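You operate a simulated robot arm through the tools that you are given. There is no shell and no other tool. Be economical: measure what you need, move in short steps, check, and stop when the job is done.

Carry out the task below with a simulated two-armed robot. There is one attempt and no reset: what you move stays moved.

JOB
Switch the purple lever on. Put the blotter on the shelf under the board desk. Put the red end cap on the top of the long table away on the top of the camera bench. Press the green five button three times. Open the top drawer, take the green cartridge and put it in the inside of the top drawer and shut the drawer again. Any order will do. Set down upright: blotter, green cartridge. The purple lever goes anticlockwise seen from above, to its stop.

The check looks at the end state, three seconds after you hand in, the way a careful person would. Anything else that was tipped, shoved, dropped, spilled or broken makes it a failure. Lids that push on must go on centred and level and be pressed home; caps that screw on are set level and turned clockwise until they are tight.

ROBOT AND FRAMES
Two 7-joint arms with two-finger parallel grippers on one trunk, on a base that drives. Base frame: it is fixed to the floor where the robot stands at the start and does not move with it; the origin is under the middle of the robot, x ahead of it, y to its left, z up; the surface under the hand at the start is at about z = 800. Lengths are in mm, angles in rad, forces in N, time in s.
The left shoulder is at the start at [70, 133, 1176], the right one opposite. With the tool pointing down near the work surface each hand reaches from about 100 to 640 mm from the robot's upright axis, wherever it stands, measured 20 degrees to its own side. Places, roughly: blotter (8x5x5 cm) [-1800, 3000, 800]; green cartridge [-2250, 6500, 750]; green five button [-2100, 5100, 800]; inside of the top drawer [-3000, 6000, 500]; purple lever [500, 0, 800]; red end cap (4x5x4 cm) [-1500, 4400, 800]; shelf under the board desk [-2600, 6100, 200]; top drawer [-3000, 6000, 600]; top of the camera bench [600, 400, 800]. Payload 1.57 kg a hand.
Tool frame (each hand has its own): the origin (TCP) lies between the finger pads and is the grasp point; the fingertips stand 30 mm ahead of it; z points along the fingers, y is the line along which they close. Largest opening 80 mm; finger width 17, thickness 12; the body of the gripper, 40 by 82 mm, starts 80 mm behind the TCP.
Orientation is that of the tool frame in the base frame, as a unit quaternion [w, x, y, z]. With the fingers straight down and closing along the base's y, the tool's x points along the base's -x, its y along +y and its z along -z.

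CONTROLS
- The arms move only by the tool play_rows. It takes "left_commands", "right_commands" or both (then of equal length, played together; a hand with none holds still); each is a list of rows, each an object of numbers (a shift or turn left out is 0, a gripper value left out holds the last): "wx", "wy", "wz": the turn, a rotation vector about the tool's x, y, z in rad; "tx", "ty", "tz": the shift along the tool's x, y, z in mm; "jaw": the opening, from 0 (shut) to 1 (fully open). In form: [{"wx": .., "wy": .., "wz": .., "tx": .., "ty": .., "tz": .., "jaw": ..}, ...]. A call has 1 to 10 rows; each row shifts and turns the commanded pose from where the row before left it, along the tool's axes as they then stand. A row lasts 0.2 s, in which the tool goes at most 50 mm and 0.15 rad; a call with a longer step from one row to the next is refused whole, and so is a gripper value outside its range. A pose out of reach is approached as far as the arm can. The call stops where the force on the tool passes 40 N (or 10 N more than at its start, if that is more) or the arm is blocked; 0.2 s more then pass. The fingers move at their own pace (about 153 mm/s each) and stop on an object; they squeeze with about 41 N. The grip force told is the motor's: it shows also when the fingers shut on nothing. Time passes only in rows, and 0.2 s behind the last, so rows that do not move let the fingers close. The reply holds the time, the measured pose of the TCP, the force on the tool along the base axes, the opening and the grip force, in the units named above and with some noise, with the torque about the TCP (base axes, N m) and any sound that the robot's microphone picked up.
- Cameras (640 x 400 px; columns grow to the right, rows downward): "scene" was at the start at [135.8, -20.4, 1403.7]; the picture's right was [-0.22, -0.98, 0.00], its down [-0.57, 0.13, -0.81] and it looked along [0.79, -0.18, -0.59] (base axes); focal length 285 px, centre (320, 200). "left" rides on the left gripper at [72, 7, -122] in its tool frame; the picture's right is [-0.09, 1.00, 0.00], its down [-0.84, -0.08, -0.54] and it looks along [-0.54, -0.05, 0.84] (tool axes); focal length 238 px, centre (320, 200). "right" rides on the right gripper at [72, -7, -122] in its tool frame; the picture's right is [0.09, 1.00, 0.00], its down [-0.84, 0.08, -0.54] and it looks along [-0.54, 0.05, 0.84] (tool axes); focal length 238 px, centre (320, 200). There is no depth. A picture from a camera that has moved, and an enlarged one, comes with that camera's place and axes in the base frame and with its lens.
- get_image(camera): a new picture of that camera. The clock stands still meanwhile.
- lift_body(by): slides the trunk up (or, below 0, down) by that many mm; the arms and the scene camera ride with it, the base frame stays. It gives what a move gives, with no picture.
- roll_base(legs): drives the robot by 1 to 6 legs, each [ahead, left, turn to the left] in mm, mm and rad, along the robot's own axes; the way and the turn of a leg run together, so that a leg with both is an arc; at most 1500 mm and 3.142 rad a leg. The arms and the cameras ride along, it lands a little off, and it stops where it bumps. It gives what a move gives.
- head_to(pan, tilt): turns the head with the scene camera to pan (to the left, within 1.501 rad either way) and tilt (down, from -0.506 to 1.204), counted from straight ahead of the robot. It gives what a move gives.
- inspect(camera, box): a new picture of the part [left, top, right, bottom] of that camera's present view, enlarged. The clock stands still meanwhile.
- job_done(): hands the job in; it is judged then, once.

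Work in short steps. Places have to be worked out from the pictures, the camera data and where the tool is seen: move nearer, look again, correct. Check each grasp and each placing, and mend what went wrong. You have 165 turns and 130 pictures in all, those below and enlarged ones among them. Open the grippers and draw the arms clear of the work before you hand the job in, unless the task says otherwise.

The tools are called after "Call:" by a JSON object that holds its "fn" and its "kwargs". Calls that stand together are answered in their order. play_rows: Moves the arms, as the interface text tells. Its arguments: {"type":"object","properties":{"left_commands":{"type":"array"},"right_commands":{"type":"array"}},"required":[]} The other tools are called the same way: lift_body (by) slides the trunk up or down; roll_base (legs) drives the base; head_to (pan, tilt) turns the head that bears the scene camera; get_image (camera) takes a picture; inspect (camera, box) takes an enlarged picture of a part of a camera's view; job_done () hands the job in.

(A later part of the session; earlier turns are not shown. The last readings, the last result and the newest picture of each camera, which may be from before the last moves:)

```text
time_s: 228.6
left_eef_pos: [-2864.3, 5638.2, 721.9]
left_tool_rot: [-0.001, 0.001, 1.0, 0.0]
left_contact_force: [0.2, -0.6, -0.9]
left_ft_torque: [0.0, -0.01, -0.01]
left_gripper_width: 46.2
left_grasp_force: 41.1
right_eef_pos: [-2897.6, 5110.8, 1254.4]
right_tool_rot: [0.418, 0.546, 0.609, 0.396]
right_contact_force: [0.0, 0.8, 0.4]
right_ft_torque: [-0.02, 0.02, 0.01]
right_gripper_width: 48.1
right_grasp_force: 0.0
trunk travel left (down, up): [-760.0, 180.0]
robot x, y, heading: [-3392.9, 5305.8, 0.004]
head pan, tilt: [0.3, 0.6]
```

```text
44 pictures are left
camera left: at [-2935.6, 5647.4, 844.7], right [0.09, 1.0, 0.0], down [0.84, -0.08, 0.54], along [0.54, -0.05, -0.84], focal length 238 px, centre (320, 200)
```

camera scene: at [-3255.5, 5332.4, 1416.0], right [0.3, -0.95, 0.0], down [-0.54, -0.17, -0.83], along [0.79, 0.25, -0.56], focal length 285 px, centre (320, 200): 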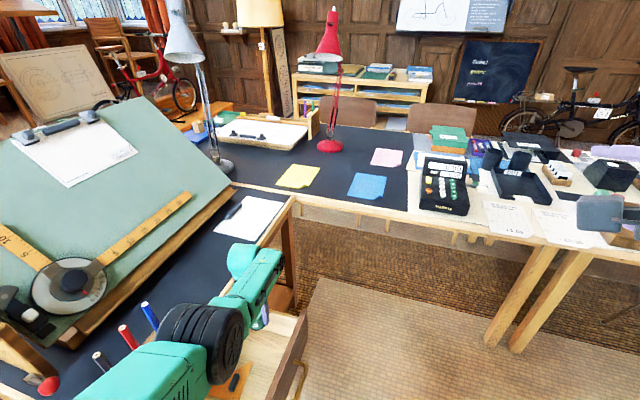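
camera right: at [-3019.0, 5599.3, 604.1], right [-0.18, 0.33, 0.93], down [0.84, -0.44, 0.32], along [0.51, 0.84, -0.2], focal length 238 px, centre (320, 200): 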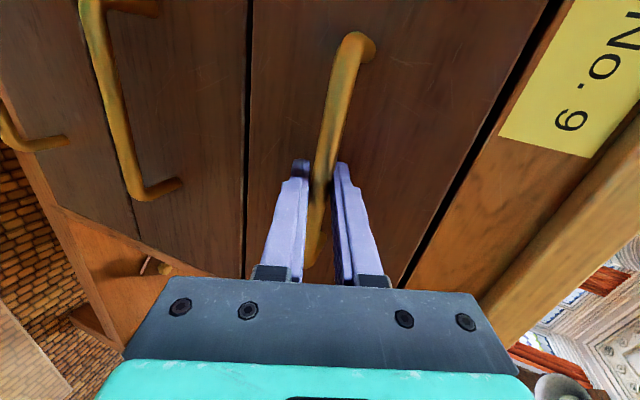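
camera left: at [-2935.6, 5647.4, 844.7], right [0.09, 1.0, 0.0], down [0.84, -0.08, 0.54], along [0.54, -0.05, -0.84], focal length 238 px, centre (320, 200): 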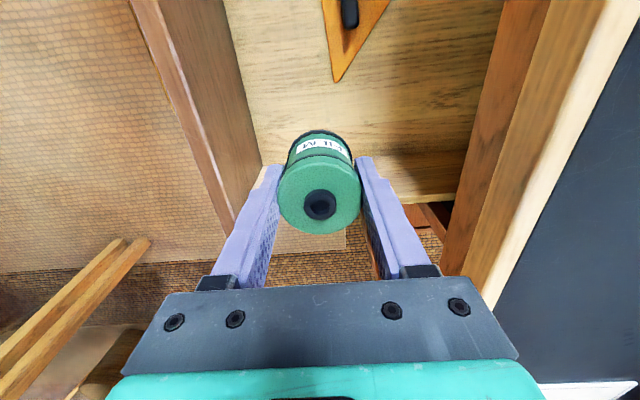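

The arm's lower limit is reached at 464 mm below the shoulder; the elbow stays clear. I take 20 mm of slack upward with the arm and lower the trunk 130.

Call:
{"fn": "play_rows", "kwargs": {"left_commands": [{"tz": -20}, {}]}}

Call:
{"fn": "lift_body", "kwargs": {"by": -130}}

Call:
{"fn": "get_image", "kwargs": {"camera": "scene"}}

Call:
{"fn": "get_image", "kwargs": {"camera": "left"}}

```text
time_s: 229.2
left_eef_pos: [-2864.6, 5639.4, 742.0]
left_tool_rot: [-0.002, 0.002, 1.0, 0.0]
left_contact_force: [-0.3, -0.3, -0.6]
left_ft_torque: [0.02, 0.02, -0.04]
left_gripper_width: 46.1
left_grasp_force: 41.0
right_eef_pos: [-2898.4, 5110.4, 1254.4]
right_tool_rot: [0.417, 0.546, 0.609, 0.395]
right_contact_force: [-0.5, 0.2, -1.0]
right_ft_torque: [-0.03, 0.0, 0.02]
right_gripper_width: 47.9
right_grasp_force: 0.1
trunk travel left (down, up): [-760.0, 180.0]
robot x, y, heading: [-3390.8, 5307.4, 0.01]
head pan, tilt: [0.3, 0.6]
```

```text
time_s: 230.7
left_eef_pos: [-2864.9, 5640.2, 612.7]
left_tool_rot: [-0.002, 0.001, 1.0, 0.0]
left_contact_force: [0.4, 0.1, 0.1]
left_ft_torque: [0.03, 0.0, 0.03]
left_gripper_width: 46.1
left_grasp_force: 40.9
right_eef_pos: [-2897.6, 5110.3, 1124.6]
right_tool_rot: [0.418, 0.547, 0.608, 0.395]
right_contact_force: [-0.4, 1.1, 0.0]
right_ft_torque: [-0.04, 0.04, 0.03]
right_gripper_width: 47.9
right_grasp_force: 0.0
trunk travel left (down, up): [-630.0, 310.0]
robot x, y, heading: [-3391.6, 5308.6, 0.006]
head pan, tilt: [0.3, 0.6]
```

```text
43 pictures are left
camera scene: at [-3255.5, 5332.4, 1286.0], right [0.3, -0.95, 0.0], down [-0.54, -0.17, -0.82], along [0.79, 0.25, -0.57], focal length 285 px, centre (320, 200)
```

scene: 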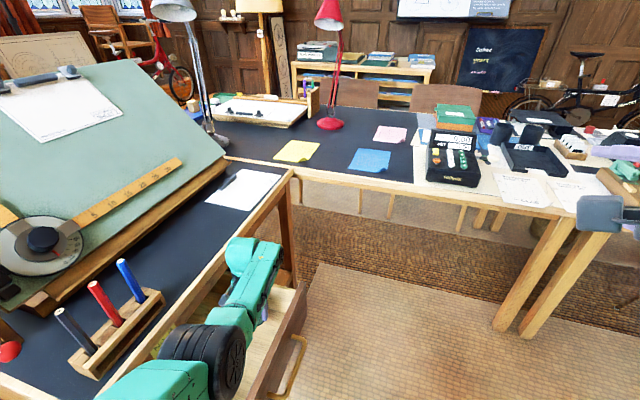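

```text
42 pictures are left
camera left: at [-2936.0, 5648.0, 735.0], right [0.09, 1.0, 0.0], down [0.84, -0.08, 0.54], along [0.54, -0.05, -0.84], focal length 238 px, centre (320, 200)
```

left: 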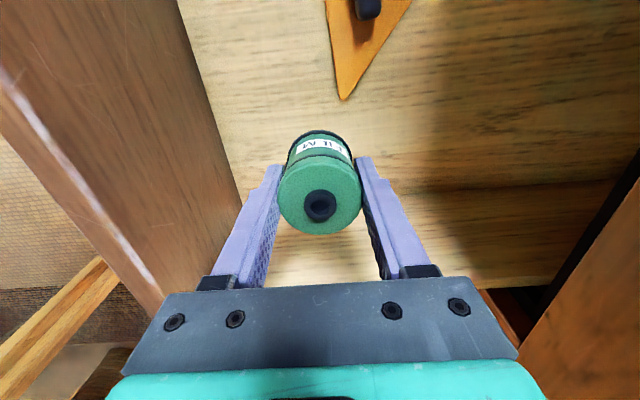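

The cartridge is inside the drawer, about 40–60 mm above its floor, with the set square's tip clear. I lower the trunk 35 more and then feel down with the arm.

Call:
{"fn": "lift_body", "kwargs": {"by": -35}}

Call:
{"fn": "play_rows", "kwargs": {"left_commands": [{"tz": 4}, {"tz": 4}, {"tz": 4}, {"tz": 3}, {}]}}

```text
time_s: 231.5
left_eef_pos: [-2865.5, 5640.3, 578.4]
left_tool_rot: [-0.002, 0.002, 1.0, 0.0]
left_contact_force: [0.0, 0.8, -1.2]
left_ft_torque: [0.02, 0.01, 0.0]
left_gripper_width: 46.0
left_grasp_force: 40.8
right_eef_pos: [-2896.7, 5109.9, 1089.7]
right_tool_rot: [0.418, 0.545, 0.609, 0.395]
right_contact_force: [0.1, 0.3, -0.4]
right_ft_torque: [0.01, 0.01, 0.02]
right_gripper_width: 48.1
right_grasp_force: 0.0
trunk travel left (down, up): [-595.0, 345.0]
robot x, y, heading: [-3391.1, 5306.3, 0.002]
head pan, tilt: [0.3, 0.6]
```

```text
time_s: 232.7
left_eef_pos: [-2865.5, 5640.3, 561.5]
left_tool_rot: [-0.002, 0.001, 1.0, 0.0]
left_contact_force: [0.5, -0.8, 0.0]
left_ft_torque: [-0.01, -0.01, 0.01]
left_gripper_width: 46.2
left_grasp_force: 40.9
right_eef_pos: [-2898.5, 5109.7, 1089.6]
right_tool_rot: [0.418, 0.547, 0.609, 0.395]
right_contact_force: [-0.1, -0.9, -0.2]
right_ft_torque: [0.03, 0.0, 0.05]
right_gripper_width: 47.8
right_grasp_force: 0.1
trunk travel left (down, up): [-595.0, 345.0]
robot x, y, heading: [-3389.0, 5305.5, 0.005]
head pan, tilt: [0.3, 0.6]
```

Still free at 561. I lower the trunk 20 more (with the arm raised 15) and feel down again.

Call:
{"fn": "play_rows", "kwargs": {"left_commands": [{"tz": -17}, {}]}}

Call:
{"fn": "lift_body", "kwargs": {"by": -25}}

Call:
{"fn": "play_rows", "kwargs": {"left_commands": [{"tz": 4}, {"tz": 4}, {"tz": 3}, {"tz": 3}, {"tz": 3}, {}]}}

```text
time_s: 233.3
left_eef_pos: [-2863.7, 5639.3, 579.3]
left_tool_rot: [-0.002, 0.001, 1.0, 0.0]
left_contact_force: [-0.4, 0.3, -1.0]
left_ft_torque: [0.01, -0.01, 0.01]
left_gripper_width: 46.1
left_grasp_force: 41.2
right_eef_pos: [-2898.5, 5110.5, 1089.9]
right_tool_rot: [0.418, 0.546, 0.609, 0.395]
right_contact_force: [-0.6, 0.1, -0.7]
right_ft_torque: [-0.03, 0.01, -0.01]
right_gripper_width: 47.9
right_grasp_force: 0.0
trunk travel left (down, up): [-595.0, 345.0]
robot x, y, heading: [-3390.2, 5307.1, 0.007]
head pan, tilt: [0.3, 0.6]
```

```text
time_s: 234.0
left_eef_pos: [-2864.6, 5639.6, 556.3]
left_tool_rot: [-0.001, 0.001, 1.0, 0.0]
left_contact_force: [-0.5, -0.8, 5.5]
left_ft_torque: [0.08, 0.06, 0.04]
left_gripper_width: 46.2
left_grasp_force: 41.0
right_eef_pos: [-2898.1, 5109.9, 1064.9]
right_tool_rot: [0.418, 0.546, 0.609, 0.396]
right_contact_force: [-0.4, -0.2, 0.2]
right_ft_torque: [0.0, 0.02, -0.03]
right_gripper_width: 48.2
right_grasp_force: 0.1
trunk travel left (down, up): [-570.0, 370.0]
robot x, y, heading: [-3391.4, 5305.4, -0.002]
head pan, tilt: [0.3, 0.6]
```

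```text
time_s: 235.4
left_eef_pos: [-2865.1, 5637.6, 542.8]
left_tool_rot: [0.003, 0.0, 1.0, 0.002]
left_contact_force: [2.4, 0.1, 33.4]
left_ft_torque: [-0.35, 0.05, 0.03]
left_gripper_width: 45.8
left_grasp_force: 41.1
right_eef_pos: [-2902.7, 5107.0, 1066.6]
right_tool_rot: [0.418, 0.546, 0.607, 0.398]
right_contact_force: [0.1, -1.4, 0.4]
right_ft_torque: [0.0, 0.0, 0.01]
right_gripper_width: 48.0
right_grasp_force: 0.0
trunk travel left (down, up): [-570.0, 370.0]
robot x, y, heading: [-3390.3, 5304.7, 0.002]
head pan, tilt: [0.3, 0.6]
```

Contact: 33 N upward, so the cartridge stands on the drawer floor. I ease up, open the jaw and rise.

Call:
{"fn": "play_rows", "kwargs": {"left_commands": [{"tz": -4}, {}, {"jaw": 0.8}, {}, {}, {"tz": -20}, {"tz": -25}, {"tz": -25}, {}]}}

Call:
{"fn": "get_image", "kwargs": {"camera": "left"}}

```text
time_s: 237.4
left_eef_pos: [-2865.2, 5642.2, 610.8]
left_tool_rot: [-0.002, 0.0, 1.0, 0.001]
left_contact_force: [0.8, -0.4, 0.7]
left_ft_torque: [-0.03, 0.02, -0.01]
left_gripper_width: 64.0
left_grasp_force: 0.0
right_eef_pos: [-2897.4, 5109.0, 1064.5]
right_tool_rot: [0.418, 0.546, 0.609, 0.396]
right_contact_force: [0.1, 0.0, 0.8]
right_ft_torque: [0.0, 0.0, 0.04]
right_gripper_width: 47.8
right_grasp_force: 0.0
trunk travel left (down, up): [-570.0, 370.0]
robot x, y, heading: [-3392.3, 5307.6, 0.005]
head pan, tilt: [0.3, 0.6]
```

```text
41 pictures are left
camera left: at [-2936.2, 5648.6, 733.2], right [0.09, 1.0, 0.0], down [0.84, -0.08, 0.54], along [0.54, -0.05, -0.84], focal length 238 px, centre (320, 200)
```

left: 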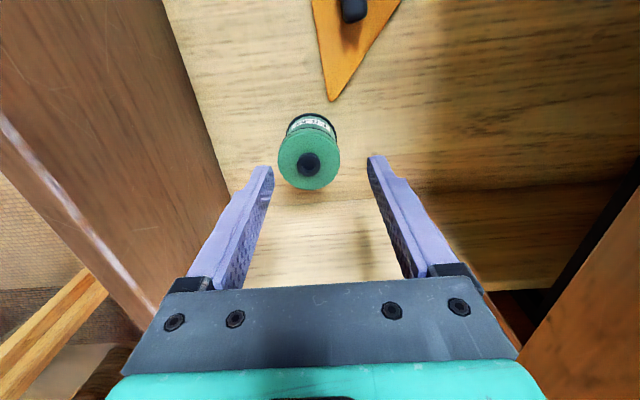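

The cartridge stands upright in the drawer. I raise the trunk, back out, turn to face the desk, and drive to in front of the drawer for shutting with the right hand.

Call:
{"fn": "lift_body", "kwargs": {"by": 370}}

Call:
{"fn": "play_rows", "kwargs": {"left_commands": [{"tz": -40}, {"tz": -40}, {"tz": -40}, {"tz": -40}, {"tz": -20}, {}]}}

Call:
{"fn": "roll_base", "kwargs": {"legs": [[-365, 0, 0], [0, 0, 1.571], [-115, 0, 0], [0, -610, 0], [-210, 0, 0]]}}

Call:
{"fn": "head_to", "kwargs": {"pan": -0.2, "tilt": 0.6}}

Call:
{"fn": "get_image", "kwargs": {"camera": "scene"}}

```text
time_s: 241.0
left_eef_pos: [-2864.7, 5640.9, 980.4]
left_tool_rot: [-0.002, 0.001, 1.0, 0.0]
left_contact_force: [-0.7, -0.1, 0.1]
left_ft_torque: [-0.03, 0.04, 0.03]
left_gripper_width: 64.1
left_grasp_force: 0.0
right_eef_pos: [-2896.5, 5109.0, 1435.2]
right_tool_rot: [0.418, 0.546, 0.609, 0.396]
right_contact_force: [0.4, -0.1, 0.1]
right_ft_torque: [-0.01, -0.02, -0.02]
right_gripper_width: 48.1
right_grasp_force: 0.0
trunk travel left (down, up): [-940.0, 0.0]
robot x, y, heading: [-3391.5, 5306.8, 0.004]
head pan, tilt: [0.3, 0.6]
```

```text
time_s: 242.4
left_eef_pos: [-2864.2, 5640.7, 1161.4]
left_tool_rot: [-0.002, 0.002, 1.0, 0.0]
left_contact_force: [-0.1, 0.7, 1.0]
left_ft_torque: [-0.01, -0.02, 0.01]
left_gripper_width: 63.9
left_grasp_force: 0.3
right_eef_pos: [-2898.2, 5110.6, 1435.2]
right_tool_rot: [0.419, 0.546, 0.609, 0.394]
right_contact_force: [-0.1, 0.9, 0.1]
right_ft_torque: [0.05, -0.02, -0.03]
right_gripper_width: 47.9
right_grasp_force: 0.1
trunk travel left (down, up): [-940.0, 0.0]
robot x, y, heading: [-3390.3, 5308.5, 0.003]
head pan, tilt: [0.3, 0.6]
```

```text
time_s: 253.7
left_eef_pos: [-3491.2, 5513.7, 1160.8]
left_tool_rot: [0.003, 0.711, -0.703, 0.002]
left_contact_force: [0.5, 0.1, -0.9]
left_ft_torque: [-0.05, -0.03, 0.02]
left_gripper_width: 63.8
left_grasp_force: 0.1
right_eef_pos: [-2962.0, 5487.6, 1434.1]
right_tool_rot: [0.012, -0.05, 0.818, 0.573]
right_contact_force: [-0.1, 0.4, -0.2]
right_ft_torque: [-0.01, 0.06, 0.01]
right_gripper_width: 47.9
right_grasp_force: 0.0
trunk travel left (down, up): [-940.0, 0.0]
robot x, y, heading: [-3153.9, 4986.9, 1.586]
head pan, tilt: [0.3, 0.6]
```

```text
time_s: 254.6
left_eef_pos: [-3491.6, 5507.3, 1163.5]
left_tool_rot: [0.001, 0.711, -0.703, 0.0]
left_contact_force: [-0.1, -0.6, -0.7]
left_ft_torque: [0.02, -0.04, 0.02]
left_gripper_width: 64.1
left_grasp_force: 0.1
right_eef_pos: [-2961.8, 5481.0, 1434.3]
right_tool_rot: [0.013, -0.049, 0.817, 0.575]
right_contact_force: [0.0, -0.6, -0.2]
right_ft_torque: [0.02, 0.01, 0.04]
right_gripper_width: 48.0
right_grasp_force: 0.1
trunk travel left (down, up): [-940.0, 0.0]
robot x, y, heading: [-3152.2, 4985.7, 1.587]
head pan, tilt: [-0.201, 0.6]
```

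```text
40 pictures are left
camera scene: at [-3136.8, 5121.9, 1596.2], right [0.98, -0.18, 0.0], down [-0.1, -0.55, -0.83], along [0.15, 0.81, -0.56], focal length 285 px, centre (320, 200)
```

scene: 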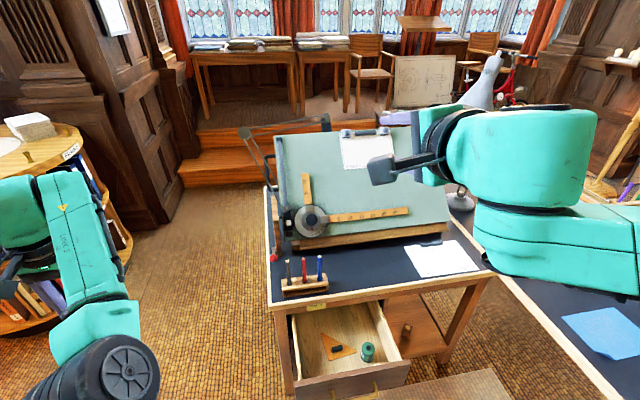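

Drawer open with the cartridge upright beside the set square. I back 85 mm, lower the trunk so the right hand is at bar height, and then push.

Call:
{"fn": "roll_base", "kwargs": {"legs": [[-85, 0, -0.016]]}}

Call:
{"fn": "lift_body", "kwargs": {"by": -400}}

Call:
{"fn": "lift_body", "kwargs": {"by": -400}}

Call:
{"fn": "lift_body", "kwargs": {"by": -59}}

Call:
{"fn": "get_image", "kwargs": {"camera": "right"}}

```text
time_s: 255.7
left_eef_pos: [-3483.1, 5446.9, 1159.7]
left_tool_rot: [-0.003, -0.705, 0.709, -0.003]
left_contact_force: [-0.7, 0.7, 0.3]
left_ft_torque: [-0.04, 0.03, 0.0]
left_gripper_width: 63.9
left_grasp_force: 0.0
right_eef_pos: [-2954.0, 5415.7, 1431.5]
right_tool_rot: [0.017, -0.043, 0.818, 0.573]
right_contact_force: [0.4, 0.4, 0.3]
right_ft_torque: [0.04, -0.01, 0.0]
right_gripper_width: 48.0
right_grasp_force: 0.1
trunk travel left (down, up): [-940.0, 0.0]
robot x, y, heading: [-3148.0, 4918.6, 1.573]
head pan, tilt: [-0.201, 0.6]
stopped in leg 1: the robot was blocked; the commanded pose is now the measured one
```

```text
time_s: 259.5
left_eef_pos: [-3483.1, 5442.2, 762.2]
left_tool_rot: [-0.001, -0.706, 0.708, -0.001]
left_contact_force: [-0.1, -0.2, 0.6]
left_ft_torque: [-0.03, 0.0, 0.0]
left_gripper_width: 63.8
left_grasp_force: 0.1
right_eef_pos: [-2954.5, 5407.6, 1034.5]
right_tool_rot: [0.017, -0.044, 0.818, 0.574]
right_contact_force: [-0.2, 0.5, 0.3]
right_ft_torque: [0.01, 0.03, 0.02]
right_gripper_width: 47.9
right_grasp_force: 0.0
trunk travel left (down, up): [-540.0, 400.0]
robot x, y, heading: [-3153.2, 4914.3, 1.581]
head pan, tilt: [-0.201, 0.6]
```

```text
time_s: 263.3
left_eef_pos: [-3483.4, 5442.7, 362.0]
left_tool_rot: [-0.001, -0.706, 0.709, -0.002]
left_contact_force: [0.8, 0.5, -0.2]
left_ft_torque: [0.02, -0.02, 0.0]
left_gripper_width: 64.0
left_grasp_force: 0.0
right_eef_pos: [-2953.6, 5407.3, 633.8]
right_tool_rot: [0.016, -0.044, 0.817, 0.575]
right_contact_force: [-0.4, 1.0, -1.0]
right_ft_torque: [0.03, 0.01, -0.01]
right_gripper_width: 48.1
right_grasp_force: 0.1
trunk travel left (down, up): [-140.0, 800.0]
robot x, y, heading: [-3151.7, 4914.4, 1.576]
head pan, tilt: [-0.201, 0.6]
```

```text
time_s: 264.3
left_eef_pos: [-3482.4, 5443.3, 303.1]
left_tool_rot: [-0.001, -0.706, 0.708, -0.001]
left_contact_force: [-1.1, 0.1, -0.2]
left_ft_torque: [0.0, -0.04, 0.0]
left_gripper_width: 63.9
left_grasp_force: 0.0
right_eef_pos: [-2954.6, 5408.5, 574.6]
right_tool_rot: [0.017, -0.043, 0.817, 0.574]
right_contact_force: [-0.1, -0.3, -1.6]
right_ft_torque: [0.0, -0.02, -0.02]
right_gripper_width: 47.9
right_grasp_force: 0.0
trunk travel left (down, up): [-81.0, 859.0]
robot x, y, heading: [-3153.2, 4917.9, 1.577]
head pan, tilt: [-0.201, 0.6]
```

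```text
39 pictures are left
camera right: at [-3022.3, 5289.5, 605.2], right [-0.18, 0.33, 0.93], down [0.84, -0.44, 0.32], along [0.51, 0.84, -0.2], focal length 238 px, centre (320, 200)
```

right: 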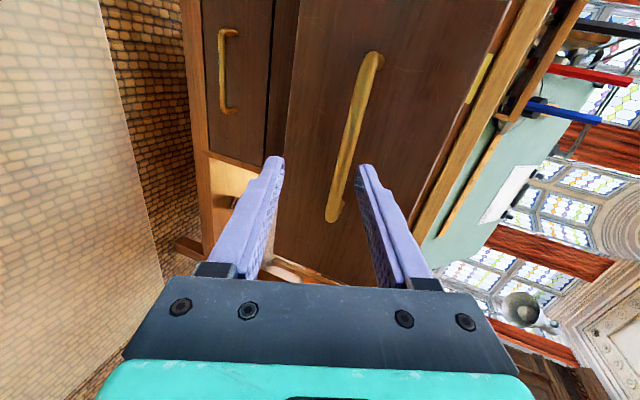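

The fingers straddle the bar as before. I push the drawer in by driving 295 mm ahead.

Call:
{"fn": "roll_base", "kwargs": {"legs": [[295, 0, -0.004]]}}

Call:
{"fn": "get_image", "kwargs": {"camera": "scene"}}

```text
time_s: 266.4
left_eef_pos: [-3480.8, 5743.8, 304.5]
left_tool_rot: [0.0, -0.704, 0.71, -0.002]
left_contact_force: [-0.2, -0.1, -0.4]
left_ft_torque: [-0.01, -0.01, 0.01]
left_gripper_width: 63.9
left_grasp_force: 0.1
right_eef_pos: [-2951.5, 5707.0, 575.0]
right_tool_rot: [0.017, -0.041, 0.818, 0.574]
right_contact_force: [-0.8, 0.1, -0.4]
right_ft_torque: [-0.02, -0.02, -0.01]
right_gripper_width: 47.9
right_grasp_force: 0.0
trunk travel left (down, up): [-81.0, 859.0]
robot x, y, heading: [-3154.1, 5214.3, 1.567]
head pan, tilt: [-0.201, 0.6]
```

```text
38 pictures are left
camera scene: at [-3133.9, 5351.2, 737.0], right [0.98, -0.2, 0.0], down [-0.11, -0.55, -0.82], along [0.17, 0.81, -0.57], focal length 285 px, centre (320, 200)
```

scene: 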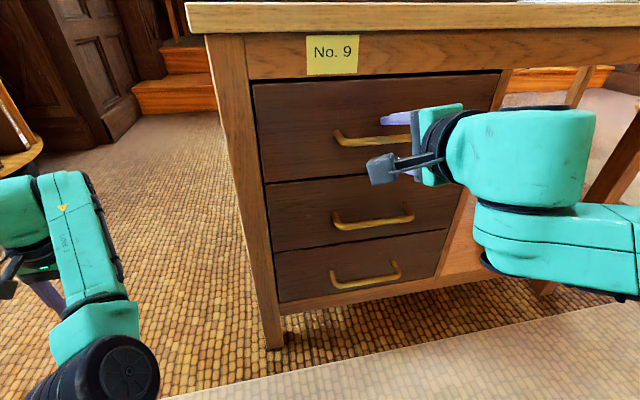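

Almost closed; 12 mm more.

Call:
{"fn": "roll_base", "kwargs": {"legs": [[14, 0, 0]]}}

Call:
{"fn": "inspect", "kwargs": {"camera": "scene", "box": [220, 50, 520, 240]}}

```text
time_s: 267.1
left_eef_pos: [-3480.1, 5756.5, 305.2]
left_tool_rot: [-0.001, -0.704, 0.71, -0.001]
left_contact_force: [0.1, -0.7, -0.5]
left_ft_torque: [-0.02, 0.02, -0.02]
left_gripper_width: 64.3
left_grasp_force: 0.1
right_eef_pos: [-2952.4, 5719.2, 577.0]
right_tool_rot: [0.018, -0.041, 0.816, 0.576]
right_contact_force: [0.1, -18.8, 1.2]
right_ft_torque: [0.45, 0.0, -0.08]
right_gripper_width: 44.0
right_grasp_force: 0.1
trunk travel left (down, up): [-81.0, 859.0]
robot x, y, heading: [-3151.4, 5228.2, 1.57]
head pan, tilt: [-0.201, 0.6]
```

```text
2.11 times, centred on (370, 145) of scene
camera zoom: at [-3133.9, 5363.2, 737.4], right [0.98, -0.2, 0.0], down [-0.11, -0.55, -0.83], along [0.17, 0.81, -0.56], focal length 600 px, centre (215, 316)
```

zoom: 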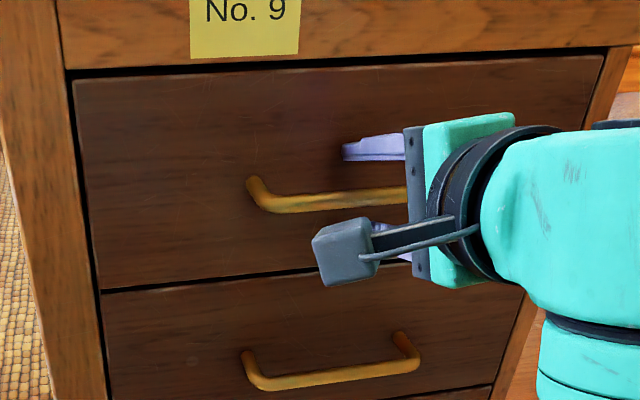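

The drawer is shut, with 19 N at the stop. I back off, raise the trunk, and go to face the calculator on the long table (about (-2112,5133)).

Call:
{"fn": "roll_base", "kwargs": {"legs": [[-250, 0, 0]]}}

Call:
{"fn": "lift_body", "kwargs": {"by": 400}}

Call:
{"fn": "lift_body", "kwargs": {"by": 300}}

Call:
{"fn": "roll_base", "kwargs": {"legs": [[0, -390, 0], [-180, 0, 0], [0, 0, -1.571]]}}

Call:
{"fn": "head_to", "kwargs": {"pan": 0.3, "tilt": 0.7}}

Call:
{"fn": "get_image", "kwargs": {"camera": "scene"}}

```text
time_s: 269.0
left_eef_pos: [-3479.4, 5505.2, 304.5]
left_tool_rot: [-0.002, -0.703, 0.711, -0.001]
left_contact_force: [-0.1, 0.9, -1.0]
left_ft_torque: [-0.03, 0.0, 0.0]
left_gripper_width: 63.7
left_grasp_force: 0.0
right_eef_pos: [-2950.8, 5466.3, 575.3]
right_tool_rot: [0.019, -0.04, 0.817, 0.575]
right_contact_force: [0.8, -0.1, -0.2]
right_ft_torque: [-0.01, -0.01, 0.02]
right_gripper_width: 47.9
right_grasp_force: 0.1
trunk travel left (down, up): [-81.0, 859.0]
robot x, y, heading: [-3152.7, 4976.3, 1.564]
head pan, tilt: [-0.201, 0.6]
```

```text
time_s: 272.8
left_eef_pos: [-3479.5, 5505.7, 703.7]
left_tool_rot: [-0.001, -0.703, 0.712, -0.001]
left_contact_force: [0.0, -0.1, 0.3]
left_ft_torque: [0.0, -0.01, -0.02]
left_gripper_width: 63.9
left_grasp_force: 0.1
right_eef_pos: [-2950.6, 5466.8, 975.1]
right_tool_rot: [0.019, -0.04, 0.817, 0.574]
right_contact_force: [-0.2, -0.3, -0.3]
right_ft_torque: [0.0, 0.02, -0.02]
right_gripper_width: 47.8
right_grasp_force: 0.0
trunk travel left (down, up): [-481.0, 459.0]
robot x, y, heading: [-3150.0, 4976.7, 1.564]
head pan, tilt: [-0.201, 0.6]
```

```text
time_s: 275.8
left_eef_pos: [-3479.5, 5505.2, 1003.2]
left_tool_rot: [-0.001, -0.703, 0.712, -0.001]
left_contact_force: [-0.8, -0.9, -0.1]
left_ft_torque: [0.0, 0.0, 0.0]
left_gripper_width: 64.0
left_grasp_force: 0.1
right_eef_pos: [-2950.2, 5467.7, 1274.7]
right_tool_rot: [0.019, -0.04, 0.818, 0.574]
right_contact_force: [0.7, 0.6, 0.1]
right_ft_torque: [0.02, 0.0, 0.02]
right_gripper_width: 47.8
right_grasp_force: 0.0
trunk travel left (down, up): [-781.0, 159.0]
robot x, y, heading: [-3152.3, 4976.9, 1.571]
head pan, tilt: [-0.201, 0.6]
```

```text
time_s: 283.2
left_eef_pos: [-2230.2, 5106.2, 1002.5]
left_tool_rot: [-0.002, 0.02, 1.0, 0.0]
left_contact_force: [-1.3, 0.7, 0.5]
left_ft_torque: [-0.01, 0.04, -0.02]
left_gripper_width: 64.0
left_grasp_force: 0.0
right_eef_pos: [-2283.0, 4580.0, 1275.4]
right_tool_rot: [0.425, 0.558, 0.599, 0.387]
right_contact_force: [0.2, -0.6, 1.0]
right_ft_torque: [-0.01, -0.04, 0.01]
right_gripper_width: 48.1
right_grasp_force: 0.0
trunk travel left (down, up): [-781.0, 159.0]
robot x, y, heading: [-2766.5, 4797.9, -0.036]
head pan, tilt: [-0.201, 0.6]
```

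```text
time_s: 284.1
left_eef_pos: [-2230.7, 5105.7, 1003.1]
left_tool_rot: [-0.001, 0.02, 1.0, 0.0]
left_contact_force: [0.6, -0.5, -0.4]
left_ft_torque: [-0.01, 0.02, 0.0]
left_gripper_width: 64.1
left_grasp_force: 0.0
right_eef_pos: [-2284.1, 4578.6, 1276.0]
right_tool_rot: [0.425, 0.557, 0.599, 0.387]
right_contact_force: [0.7, -0.8, 0.6]
right_ft_torque: [0.01, -0.02, 0.01]
right_gripper_width: 48.3
right_grasp_force: 0.1
trunk travel left (down, up): [-781.0, 159.0]
robot x, y, heading: [-2767.6, 4795.7, -0.032]
head pan, tilt: [0.3, 0.7]
```

```text
36 pictures are left
camera scene: at [-2635.6, 4813.2, 1428.4], right [0.26, -0.96, 0.0], down [-0.62, -0.17, -0.77], along [0.74, 0.2, -0.64], focal length 285 px, centre (320, 200)
```

scene: 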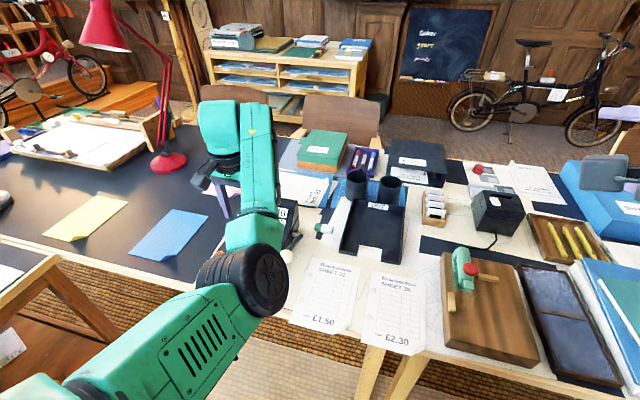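

The red end cap shows at about (-1519,4448). The calculator hides behind the forearm; I move 100 mm ahead and use the left camera.

Call:
{"fn": "roll_base", "kwargs": {"legs": [[95, 0, 0.034]]}}

Call:
{"fn": "get_image", "kwargs": {"camera": "left"}}

```text
time_s: 285.3
left_eef_pos: [-2147.6, 5122.4, 1005.2]
left_tool_rot: [-0.001, 0.003, 1.0, 0.0]
left_contact_force: [-0.5, -0.8, 0.2]
left_ft_torque: [-0.02, -0.01, -0.01]
left_gripper_width: 64.2
left_grasp_force: 0.0
right_eef_pos: [-2181.8, 4593.9, 1276.2]
right_tool_rot: [0.419, 0.547, 0.607, 0.396]
right_contact_force: [-0.6, -0.7, 0.7]
right_ft_torque: [0.0, 0.01, -0.03]
right_gripper_width: 48.1
right_grasp_force: 0.0
trunk travel left (down, up): [-781.0, 159.0]
robot x, y, heading: [-2674.6, 4794.5, 0.001]
head pan, tilt: [0.3, 0.7]
```

```text
35 pictures are left
camera left: at [-2218.9, 5131.2, 1126.8], right [0.1, 1.0, 0.0], down [0.84, -0.08, 0.54], along [0.54, -0.05, -0.84], focal length 238 px, centre (320, 200)
```

left: 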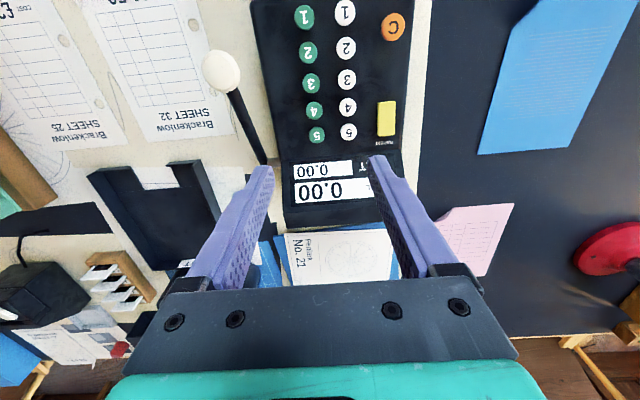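

The green 5 key is at about (-2110,5117). I shut the jaw, move above it and descend to z 880.

Call:
{"fn": "play_rows", "kwargs": {"left_commands": [{"tx": -19, "ty": -2.5, "jaw": 0}, {"tx": -19, "ty": -2.5}, {"tz": 40}, {"tz": 40}, {"tz": 40}, {}]}}

Call:
{"fn": "get_image", "kwargs": {"camera": "left"}}

```text
time_s: 286.7
left_eef_pos: [-2109.1, 5117.6, 883.3]
left_tool_rot: [-0.002, 0.002, 1.0, 0.0]
left_contact_force: [-0.3, -0.1, -0.1]
left_ft_torque: [0.01, 0.01, 0.01]
left_gripper_width: 0.0
left_grasp_force: 21.1
right_eef_pos: [-2180.7, 4593.0, 1275.2]
right_tool_rot: [0.418, 0.546, 0.608, 0.396]
right_contact_force: [0.5, -0.5, -0.1]
right_ft_torque: [-0.04, -0.02, 0.04]
right_gripper_width: 47.7
right_grasp_force: 0.2
trunk travel left (down, up): [-781.0, 159.0]
robot x, y, heading: [-2673.0, 4793.9, 0.005]
head pan, tilt: [0.3, 0.7]
```

```text
34 pictures are left
camera left: at [-2180.7, 5126.0, 1004.8], right [0.1, 1.0, 0.0], down [0.84, -0.08, 0.54], along [0.54, -0.05, -0.84], focal length 238 px, centre (320, 200)
```

left: 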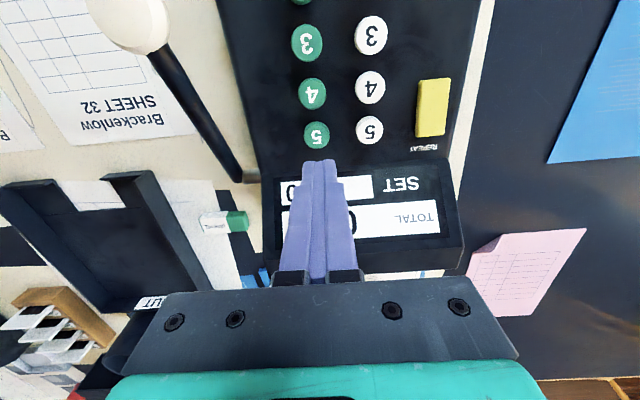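

The key stays below the tip line. I descend 45 mm and look again.

Call:
{"fn": "play_rows", "kwargs": {"left_commands": [{"tx": 2, "ty": -1.5, "tz": 20}, {"tz": 20}, {}]}}

Call:
{"fn": "inspect", "kwargs": {"camera": "left", "box": [220, 80, 420, 220]}}

```text
time_s: 287.5
left_eef_pos: [-2111.4, 5117.1, 843.1]
left_tool_rot: [-0.001, 0.002, 1.0, 0.001]
left_contact_force: [-0.4, -1.2, 3.8]
left_ft_torque: [0.02, 0.04, -0.03]
left_gripper_width: 0.1
left_grasp_force: 21.3
right_eef_pos: [-2180.3, 4592.9, 1275.7]
right_tool_rot: [0.418, 0.547, 0.608, 0.395]
right_contact_force: [-0.6, 0.5, -0.6]
right_ft_torque: [0.01, 0.01, -0.01]
right_gripper_width: 48.2
right_grasp_force: 0.0
trunk travel left (down, up): [-781.0, 159.0]
robot x, y, heading: [-2671.9, 4794.0, 0.002]
head pan, tilt: [0.3, 0.7]
heard: click
```

```text
2.86 times, centred on (320, 150) of left
camera zoom: at [-2182.3, 5125.2, 965.6], right [0.1, 1.0, 0.0], down [0.84, -0.08, 0.54], along [0.54, -0.05, -0.84], focal length 681 px, centre (320, 343)
```

zoom: 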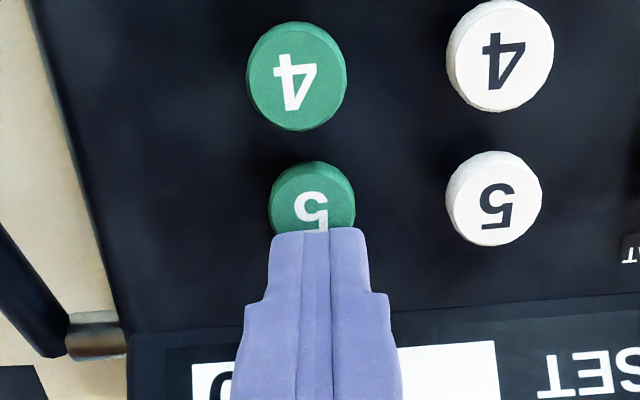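

A click was heard: the key has been pressed once, at tip height 813. I raise 15 mm, shift 6 mm toward the key's centre, and check the display.

Call:
{"fn": "play_rows", "kwargs": {"left_commands": [{"tz": -15}, {"tx": 6}, {}]}}

Call:
{"fn": "get_image", "kwargs": {"camera": "left"}}

```text
time_s: 288.3
left_eef_pos: [-2117.7, 5116.4, 857.9]
left_tool_rot: [-0.002, 0.002, 1.0, 0.0]
left_contact_force: [0.2, -0.6, -0.1]
left_ft_torque: [0.03, -0.02, 0.0]
left_gripper_width: 0.1
left_grasp_force: 21.4
right_eef_pos: [-2179.3, 4594.6, 1276.4]
right_tool_rot: [0.417, 0.548, 0.608, 0.395]
right_contact_force: [-1.3, 0.9, 0.4]
right_ft_torque: [0.03, 0.01, -0.03]
right_gripper_width: 47.7
right_grasp_force: 0.0
trunk travel left (down, up): [-781.0, 159.0]
robot x, y, heading: [-2668.8, 4788.9, 0.002]
head pan, tilt: [0.3, 0.7]
```

```text
32 pictures are left
camera left: at [-2187.9, 5125.1, 980.4], right [0.1, 1.0, 0.0], down [0.84, -0.08, 0.54], along [0.54, -0.05, -0.84], focal length 238 px, centre (320, 200)
```

left: 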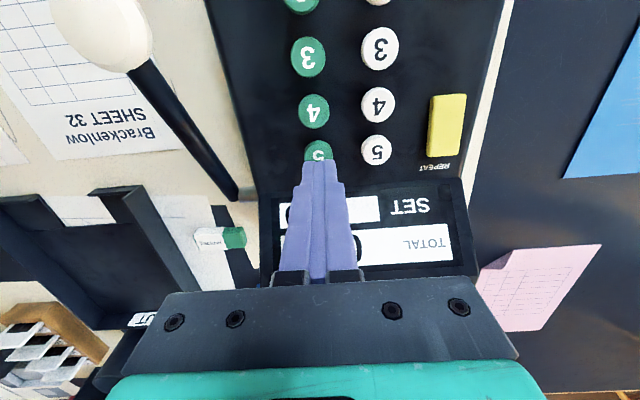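

No doubt a press was counted. I shift 6 mm more to centre on the key, and press a second time.

Call:
{"fn": "play_rows", "kwargs": {"left_commands": [{"tx": 6}, {"tz": 8}, {"tz": 4}, {"tz": 4}, {}, {"tz": -16}, {}]}}

```text
time_s: 289.9
left_eef_pos: [-2123.7, 5116.6, 858.9]
left_tool_rot: [-0.001, 0.003, 1.0, 0.001]
left_contact_force: [-0.9, 0.9, -0.6]
left_ft_torque: [0.0, 0.0, 0.01]
left_gripper_width: 0.0
left_grasp_force: 21.5
right_eef_pos: [-2180.2, 4594.4, 1276.2]
right_tool_rot: [0.418, 0.546, 0.609, 0.395]
right_contact_force: [0.1, -0.4, -0.5]
right_ft_torque: [-0.01, -0.02, 0.0]
right_gripper_width: 48.0
right_grasp_force: 0.0
trunk travel left (down, up): [-781.0, 159.0]
robot x, y, heading: [-2674.0, 4792.7, 0.002]
head pan, tilt: [0.3, 0.7]
heard: click
```

Second click heard. I press the third time the same way.

Call:
{"fn": "play_rows", "kwargs": {"left_commands": [{"tz": 8}, {"tz": 4}, {"tz": 4}, {}, {"tz": -16}, {}]}}

```text
time_s: 291.3
left_eef_pos: [-2121.4, 5115.6, 859.6]
left_tool_rot: [-0.002, 0.003, 1.0, -0.001]
left_contact_force: [0.0, -0.5, 0.4]
left_ft_torque: [0.0, 0.0, 0.0]
left_gripper_width: 0.0
left_grasp_force: 21.4
right_eef_pos: [-2180.2, 4594.3, 1275.0]
right_tool_rot: [0.418, 0.547, 0.608, 0.395]
right_contact_force: [0.0, 0.4, 0.0]
right_ft_torque: [0.0, -0.03, 0.01]
right_gripper_width: 48.0
right_grasp_force: 0.1
trunk travel left (down, up): [-781.0, 159.0]
robot x, y, heading: [-2671.6, 4790.3, 0.001]
head pan, tilt: [0.3, 0.7]
heard: click
```

Third click heard. I raise the hand and check the display.

Call:
{"fn": "play_rows", "kwargs": {"left_commands": [{"tz": -40}, {"tz": -40}, {"tz": -40}, {"tx": 40, "jaw": 1}, {"tx": 30}, {}]}}

Call:
{"fn": "get_image", "kwargs": {"camera": "left"}}

```text
time_s: 292.7
left_eef_pos: [-2194.2, 5117.7, 976.7]
left_tool_rot: [-0.002, 0.002, 1.0, -0.001]
left_contact_force: [0.2, -0.3, -0.9]
left_ft_torque: [-0.02, 0.02, 0.01]
left_gripper_width: 80.4
left_grasp_force: 0.1
right_eef_pos: [-2179.2, 4594.8, 1275.0]
right_tool_rot: [0.419, 0.547, 0.609, 0.394]
right_contact_force: [0.3, -0.3, -0.3]
right_ft_torque: [0.03, 0.0, -0.01]
right_gripper_width: 47.9
right_grasp_force: 0.1
trunk travel left (down, up): [-781.0, 159.0]
robot x, y, heading: [-2674.2, 4791.9, 0.001]
head pan, tilt: [0.3, 0.7]
```

```text
31 pictures are left
camera left: at [-2264.8, 5126.5, 1099.3], right [0.1, 1.0, 0.0], down [0.84, -0.08, 0.54], along [0.54, -0.05, -0.84], focal length 238 px, centre (320, 200)
```

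left: 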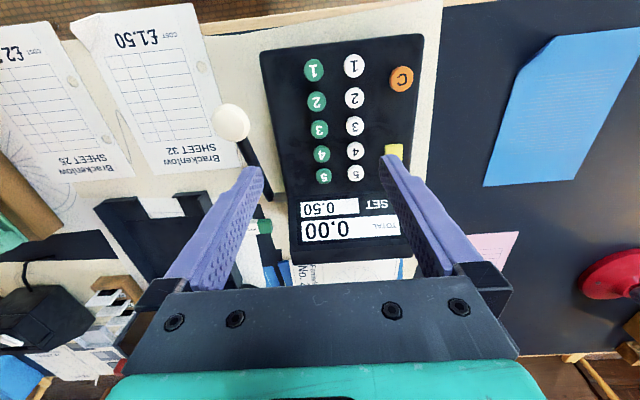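

SET shows 0.50 after three clicks, so the button is done. Now the red end cap at about (-1519,4448), to be taken from the +x side between two chairs. I raise the trunk and drive back around the table's near end.

Call:
{"fn": "lift_body", "kwargs": {"by": 155}}

Call:
{"fn": "roll_base", "kwargs": {"legs": [[-185, 0, 0], [0, -1450, 0], [0, -1380, 0]]}}

```text
time_s: 294.5
left_eef_pos: [-2193.7, 5118.3, 1131.8]
left_tool_rot: [-0.002, 0.002, 1.0, -0.001]
left_contact_force: [0.3, -0.7, 0.2]
left_ft_torque: [0.04, 0.0, 0.05]
left_gripper_width: 79.9
left_grasp_force: 0.1
right_eef_pos: [-2180.3, 4593.6, 1431.1]
right_tool_rot: [0.418, 0.548, 0.608, 0.394]
right_contact_force: [-0.7, 0.1, -0.3]
right_ft_torque: [-0.01, -0.05, 0.01]
right_gripper_width: 47.6
right_grasp_force: 0.1
trunk travel left (down, up): [-936.0, 4.0]
robot x, y, heading: [-2675.5, 4792.5, 0.005]
head pan, tilt: [0.3, 0.7]
```

```text
time_s: 309.1
left_eef_pos: [-2386.5, 2318.8, 1132.4]
left_tool_rot: [-0.002, 0.003, 1.0, 0.0]
left_contact_force: [0.1, 0.2, 0.4]
left_ft_torque: [0.0, -0.01, 0.01]
left_gripper_width: 80.0
left_grasp_force: 0.2
right_eef_pos: [-2373.6, 1796.5, 1430.5]
right_tool_rot: [0.419, 0.547, 0.608, 0.394]
right_contact_force: [0.0, 0.0, -0.5]
right_ft_torque: [0.01, 0.0, -0.01]
right_gripper_width: 47.9
right_grasp_force: 0.1
trunk travel left (down, up): [-936.0, 4.0]
robot x, y, heading: [-2865.7, 1992.1, -0.001]
head pan, tilt: [0.3, 0.7]
```

The aisle was passed cleanly. I go across the table's near end and up its +x side.

Call:
{"fn": "roll_base", "kwargs": {"legs": [[1400, 0, 0], [970, 0, 0], [0, 1450, 0], [0, 1000, 0]]}}

Call:
{"fn": "head_to", "kwargs": {"pan": 1.4, "tilt": 0.6}}

Call:
{"fn": "get_image", "kwargs": {"camera": "scene"}}

```text
time_s: 332.4
left_eef_pos: [-132.4, 4840.6, 1132.8]
left_tool_rot: [-0.002, -0.021, 1.0, 0.0]
left_contact_force: [-0.1, 0.4, 0.0]
left_ft_torque: [0.02, -0.01, 0.02]
left_gripper_width: 80.2
left_grasp_force: 0.0
right_eef_pos: [-92.4, 4318.5, 1431.5]
right_tool_rot: [0.409, 0.532, 0.621, 0.405]
right_contact_force: [-0.4, 0.4, -0.3]
right_ft_torque: [-0.02, -0.01, 0.03]
right_gripper_width: 48.0
right_grasp_force: 0.1
trunk travel left (down, up): [-936.0, 4.0]
robot x, y, heading: [-595.6, 4493.6, 0.051]
head pan, tilt: [0.3, 0.7]
```

```text
time_s: 333.7
left_eef_pos: [-132.6, 4841.5, 1131.6]
left_tool_rot: [-0.003, -0.022, 1.0, 0.0]
left_contact_force: [0.7, -0.3, 0.2]
left_ft_torque: [0.02, 0.04, -0.02]
left_gripper_width: 80.2
left_grasp_force: 0.0
right_eef_pos: [-94.3, 4320.1, 1430.6]
right_tool_rot: [0.409, 0.533, 0.621, 0.405]
right_contact_force: [0.0, -0.8, -0.6]
right_ft_torque: [0.01, -0.03, -0.01]
right_gripper_width: 48.1
right_grasp_force: 0.1
trunk travel left (down, up): [-936.0, 4.0]
robot x, y, heading: [-597.1, 4496.7, 0.05]
head pan, tilt: [1.4, 0.6]
```

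```text
30 pictures are left
camera scene: at [-532.9, 4583.0, 1592.0], right [0.99, -0.12, 0.0], down [-0.07, -0.56, -0.83], along [0.1, 0.82, -0.56], focal length 285 px, centre (320, 200)
```

scene: 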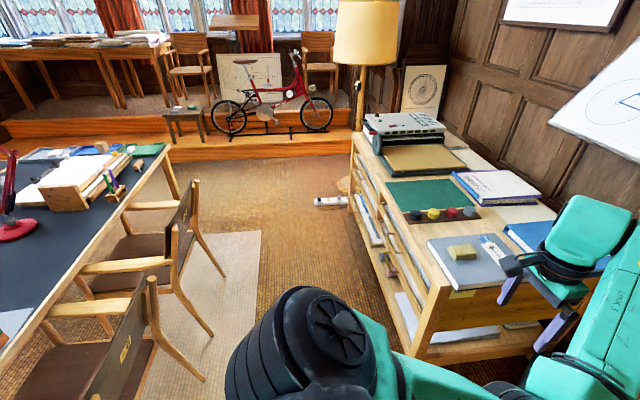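

Chairs stand at y above about 4900; the place beside the cap is free. I turn to heading 2.545 so that the left hand points toward the table.

Call:
{"fn": "roll_base", "kwargs": {"legs": [[0, 0, 2.495]]}}

Call:
{"fn": "head_to", "kwargs": {"pan": 0.5, "tilt": 0.7}}

Call:
{"fn": "get_image", "kwargs": {"camera": "scene"}}

```text
time_s: 339.9
left_eef_pos: [-1171.6, 4517.5, 1132.0]
left_tool_rot: [0.0, 0.949, -0.316, 0.002]
left_contact_force: [-0.1, -0.5, -1.0]
left_ft_torque: [0.0, 0.01, -0.01]
left_gripper_width: 79.8
left_grasp_force: 0.1
right_eef_pos: [-871.3, 4944.9, 1430.8]
right_tool_rot: [-0.244, -0.406, 0.71, 0.521]
right_contact_force: [-0.6, -0.5, -0.1]
right_ft_torque: [-0.03, -0.01, 0.02]
right_gripper_width: 47.8
right_grasp_force: 0.0
trunk travel left (down, up): [-936.0, 4.0]
robot x, y, heading: [-598.9, 4493.3, 2.507]
head pan, tilt: [1.4, 0.6]
```

```text
time_s: 341.1
left_eef_pos: [-1172.3, 4517.3, 1132.1]
left_tool_rot: [0.001, 0.949, -0.314, 0.002]
left_contact_force: [-0.4, 0.5, 0.3]
left_ft_torque: [-0.02, 0.01, -0.01]
left_gripper_width: 80.1
left_grasp_force: 0.0
right_eef_pos: [-872.3, 4946.1, 1430.0]
right_tool_rot: [-0.244, -0.406, 0.71, 0.521]
right_contact_force: [-1.0, 0.3, 0.2]
right_ft_torque: [-0.01, -0.02, -0.02]
right_gripper_width: 47.8
right_grasp_force: 0.0
trunk travel left (down, up): [-936.0, 4.0]
robot x, y, heading: [-594.9, 4497.9, 2.51]
head pan, tilt: [0.499, 0.7]
```

```text
29 pictures are left
camera scene: at [-718.4, 4534.0, 1583.4], right [0.13, 0.99, 0.0], down [0.64, -0.09, -0.76], along [-0.76, 0.1, -0.64], focal length 285 px, centre (320, 200)
```

scene: 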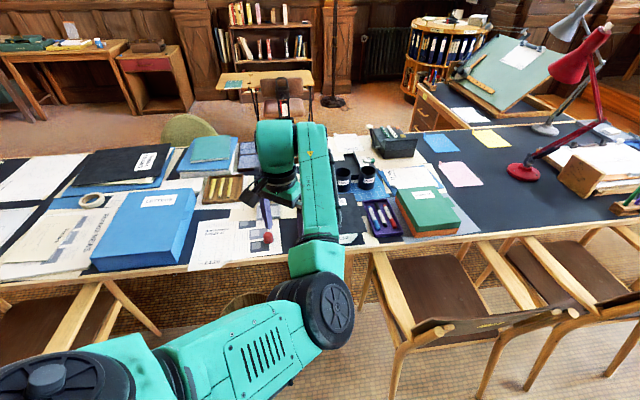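

The cap is at about (-1500,4432), and the gap between chairs runs from y 3760 to 4790. I drive to put the left hand above the cap.

Call:
{"fn": "roll_base", "kwargs": {"legs": [[214, 266, 0]]}}

Call:
{"fn": "lift_body", "kwargs": {"by": -140}}

Call:
{"fn": "get_image", "kwargs": {"camera": "left"}}

```text
time_s: 343.3
left_eef_pos: [-1500.3, 4429.6, 1133.7]
left_tool_rot: [0.001, 0.949, -0.316, 0.001]
left_contact_force: [-0.3, 0.0, -0.5]
left_ft_torque: [-0.01, 0.01, -0.02]
left_gripper_width: 79.9
left_grasp_force: 0.0
right_eef_pos: [-1200.0, 4858.6, 1429.9]
right_tool_rot: [-0.245, -0.406, 0.71, 0.521]
right_contact_force: [0.4, -0.4, 0.5]
right_ft_torque: [0.02, -0.01, 0.01]
right_gripper_width: 47.9
right_grasp_force: 0.0
trunk travel left (down, up): [-936.0, 4.0]
robot x, y, heading: [-926.3, 4408.3, 2.507]
head pan, tilt: [0.499, 0.7]
```

```text
time_s: 345.0
left_eef_pos: [-1503.4, 4430.4, 991.7]
left_tool_rot: [0.001, 0.949, -0.316, 0.001]
left_contact_force: [-0.9, 0.1, -0.1]
left_ft_torque: [0.04, 0.03, -0.01]
left_gripper_width: 79.8
left_grasp_force: 0.1
right_eef_pos: [-1203.5, 4858.3, 1290.5]
right_tool_rot: [-0.244, -0.406, 0.71, 0.521]
right_contact_force: [0.2, -0.8, 0.0]
right_ft_torque: [-0.01, 0.02, 0.01]
right_gripper_width: 48.1
right_grasp_force: 0.1
trunk travel left (down, up): [-796.0, 144.0]
robot x, y, heading: [-929.0, 4404.4, 2.512]
head pan, tilt: [0.499, 0.7]
```

```text
28 pictures are left
camera left: at [-1450.0, 4382.6, 1114.9], right [-0.67, -0.74, 0.0], down [-0.63, 0.56, 0.54], along [-0.4, 0.36, -0.84], focal length 238 px, centre (320, 200)
```

left: 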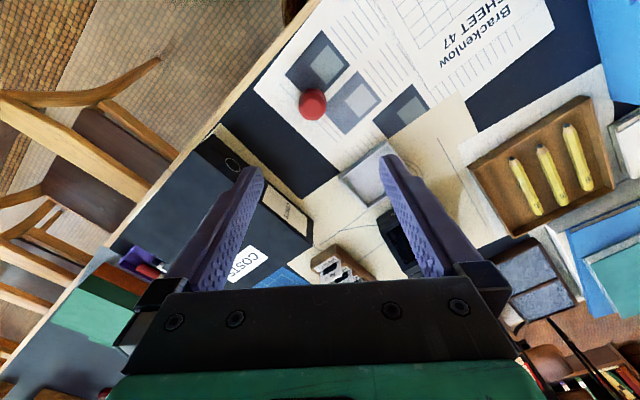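

The cap measures (-1491,4433). I correct by 12 mm and descend 110 mm.

Call:
{"fn": "play_rows", "kwargs": {"left_commands": [{"tx": 8, "ty": -9.5, "tz": 20}, {"tz": 30}, {"tz": 30}, {"tz": 30}, {}]}}

Call:
{"fn": "get_image", "kwargs": {"camera": "left"}}

```text
time_s: 346.2
left_eef_pos: [-1491.2, 4432.5, 882.3]
left_tool_rot: [0.0, 0.949, -0.316, 0.001]
left_contact_force: [-0.2, 0.9, 0.3]
left_ft_torque: [0.02, -0.01, -0.01]
left_gripper_width: 79.9
left_grasp_force: 0.0
right_eef_pos: [-1203.6, 4858.9, 1290.0]
right_tool_rot: [-0.244, -0.406, 0.71, 0.521]
right_contact_force: [-0.2, 0.1, 0.4]
right_ft_torque: [-0.02, -0.01, -0.03]
right_gripper_width: 47.9
right_grasp_force: 0.1
trunk travel left (down, up): [-796.0, 144.0]
robot x, y, heading: [-923.5, 4407.2, 2.507]
head pan, tilt: [0.499, 0.7]
```

```text
27 pictures are left
camera left: at [-1436.9, 4386.4, 1004.4], right [-0.67, -0.74, 0.0], down [-0.63, 0.56, 0.54], along [-0.4, 0.36, -0.84], focal length 238 px, centre (320, 200)
```

left: 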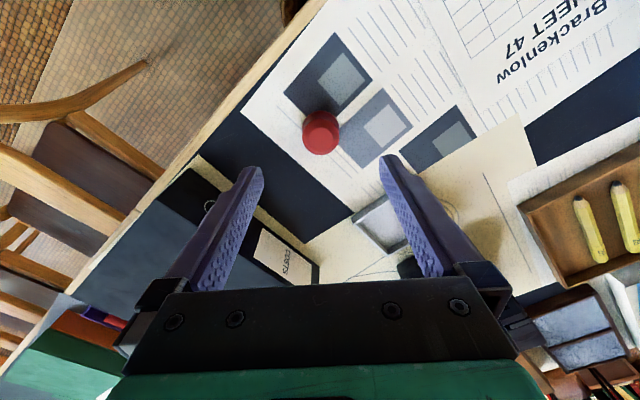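

Well centred. I descend to TCP 780 around the cap.

Call:
{"fn": "play_rows", "kwargs": {"left_commands": [{"tz": 30}, {"tz": 30}, {"tz": 25}, {"tz": 17}, {}]}}

Call:
{"fn": "get_image", "kwargs": {"camera": "left"}}

```text
time_s: 347.4
left_eef_pos: [-1491.2, 4431.2, 778.1]
left_tool_rot: [0.001, 0.949, -0.315, 0.002]
left_contact_force: [0.8, -0.3, 0.3]
left_ft_torque: [0.0, 0.04, -0.02]
left_gripper_width: 79.9
left_grasp_force: 0.1
right_eef_pos: [-1203.7, 4857.8, 1289.9]
right_tool_rot: [-0.244, -0.407, 0.71, 0.521]
right_contact_force: [0.7, 0.3, -1.0]
right_ft_torque: [0.02, 0.0, 0.0]
right_gripper_width: 48.0
right_grasp_force: 0.0
trunk travel left (down, up): [-796.0, 144.0]
robot x, y, heading: [-929.0, 4408.1, 2.501]
head pan, tilt: [0.499, 0.7]
```

```text
26 pictures are left
camera left: at [-1437.9, 4385.2, 901.0], right [-0.67, -0.74, 0.0], down [-0.63, 0.56, 0.54], along [-0.4, 0.36, -0.84], focal length 238 px, centre (320, 200)
```

left: 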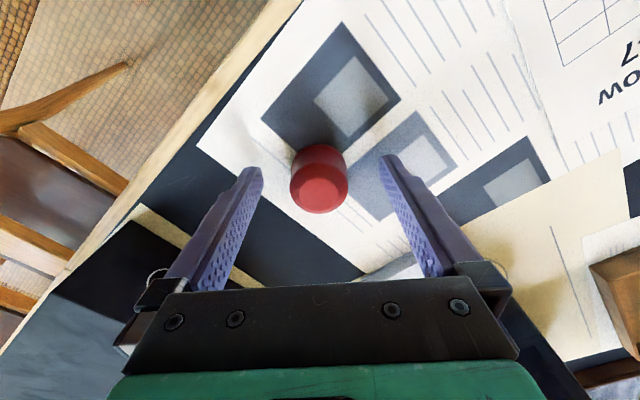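

Cap centred between the fingers. I close and lift.

Call:
{"fn": "play_rows", "kwargs": {"left_commands": [{"tz": 3, "jaw": 0.1}, {}, {}, {"tz": -12}, {"tz": -30}, {"tz": -40}, {"tz": -40}, {}]}}

Call:
{"fn": "get_image", "kwargs": {"camera": "left"}}

```text
time_s: 349.2
left_eef_pos: [-1492.9, 4432.1, 902.5]
left_tool_rot: [0.001, 0.949, -0.316, 0.002]
left_contact_force: [-0.2, -0.4, -0.3]
left_ft_torque: [0.0, -0.01, -0.04]
left_gripper_width: 39.5
left_grasp_force: 40.9
right_eef_pos: [-1203.1, 4857.8, 1290.4]
right_tool_rot: [-0.244, -0.407, 0.71, 0.52]
right_contact_force: [-0.5, 1.1, 0.0]
right_ft_torque: [0.0, 0.01, 0.0]
right_gripper_width: 47.7
right_grasp_force: 0.1
trunk travel left (down, up): [-796.0, 144.0]
robot x, y, heading: [-928.0, 4404.7, 2.506]
head pan, tilt: [0.499, 0.7]
```

```text
25 pictures are left
camera left: at [-1438.7, 4385.2, 1024.3], right [-0.67, -0.74, 0.0], down [-0.63, 0.56, 0.54], along [-0.4, 0.36, -0.84], focal length 238 px, centre (320, 200)
```

left: 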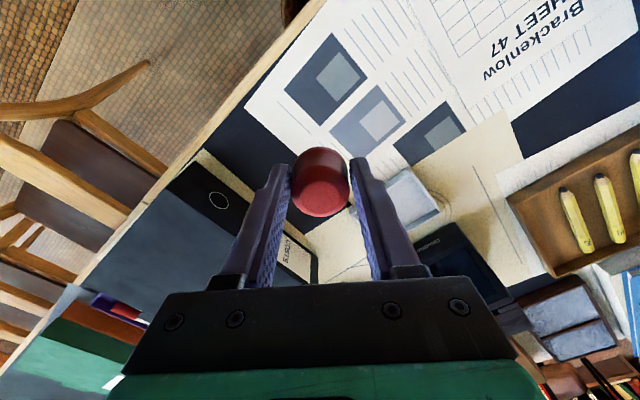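

The cap is held (39.5 mm). I raise the trunk, back out of the gap, turn to heading 0 and drive back toward the first bench.

Call:
{"fn": "lift_body", "kwargs": {"by": 140}}

Call:
{"fn": "roll_base", "kwargs": {"legs": [[-214, -266, 0], [0, 0, -2.507], [0, -1450, 0], [0, -1090, 0]]}}

```text
time_s: 350.9
left_eef_pos: [-1492.6, 4432.0, 1041.6]
left_tool_rot: [-0.001, 0.949, -0.316, 0.002]
left_contact_force: [0.7, 0.1, -0.4]
left_ft_torque: [-0.03, 0.0, 0.01]
left_gripper_width: 39.4
left_grasp_force: 41.0
right_eef_pos: [-1202.2, 4858.2, 1430.4]
right_tool_rot: [-0.244, -0.407, 0.71, 0.521]
right_contact_force: [-0.2, 0.6, 0.6]
right_ft_torque: [-0.01, 0.03, -0.01]
right_gripper_width: 47.5
right_grasp_force: 0.1
trunk travel left (down, up): [-936.0, 4.0]
robot x, y, heading: [-927.8, 4405.9, 2.507]
head pan, tilt: [0.499, 0.7]
```

```text
time_s: 370.8
left_eef_pos: [-32.7, 2323.7, 1040.0]
left_tool_rot: [-0.001, -0.022, 1.0, -0.001]
left_contact_force: [0.3, 0.4, 0.5]
left_ft_torque: [-0.03, 0.01, 0.06]
left_gripper_width: 38.7
left_grasp_force: 41.4
right_eef_pos: [13.9, 1810.3, 1431.2]
right_tool_rot: [0.408, 0.532, 0.622, 0.405]
right_contact_force: [0.6, 0.7, -0.1]
right_ft_torque: [0.01, -0.03, -0.01]
right_gripper_width: 48.2
right_grasp_force: 0.2
trunk travel left (down, up): [-936.0, 4.0]
robot x, y, heading: [-486.4, 1984.4, 0.052]
head pan, tilt: [0.499, 0.7]
```

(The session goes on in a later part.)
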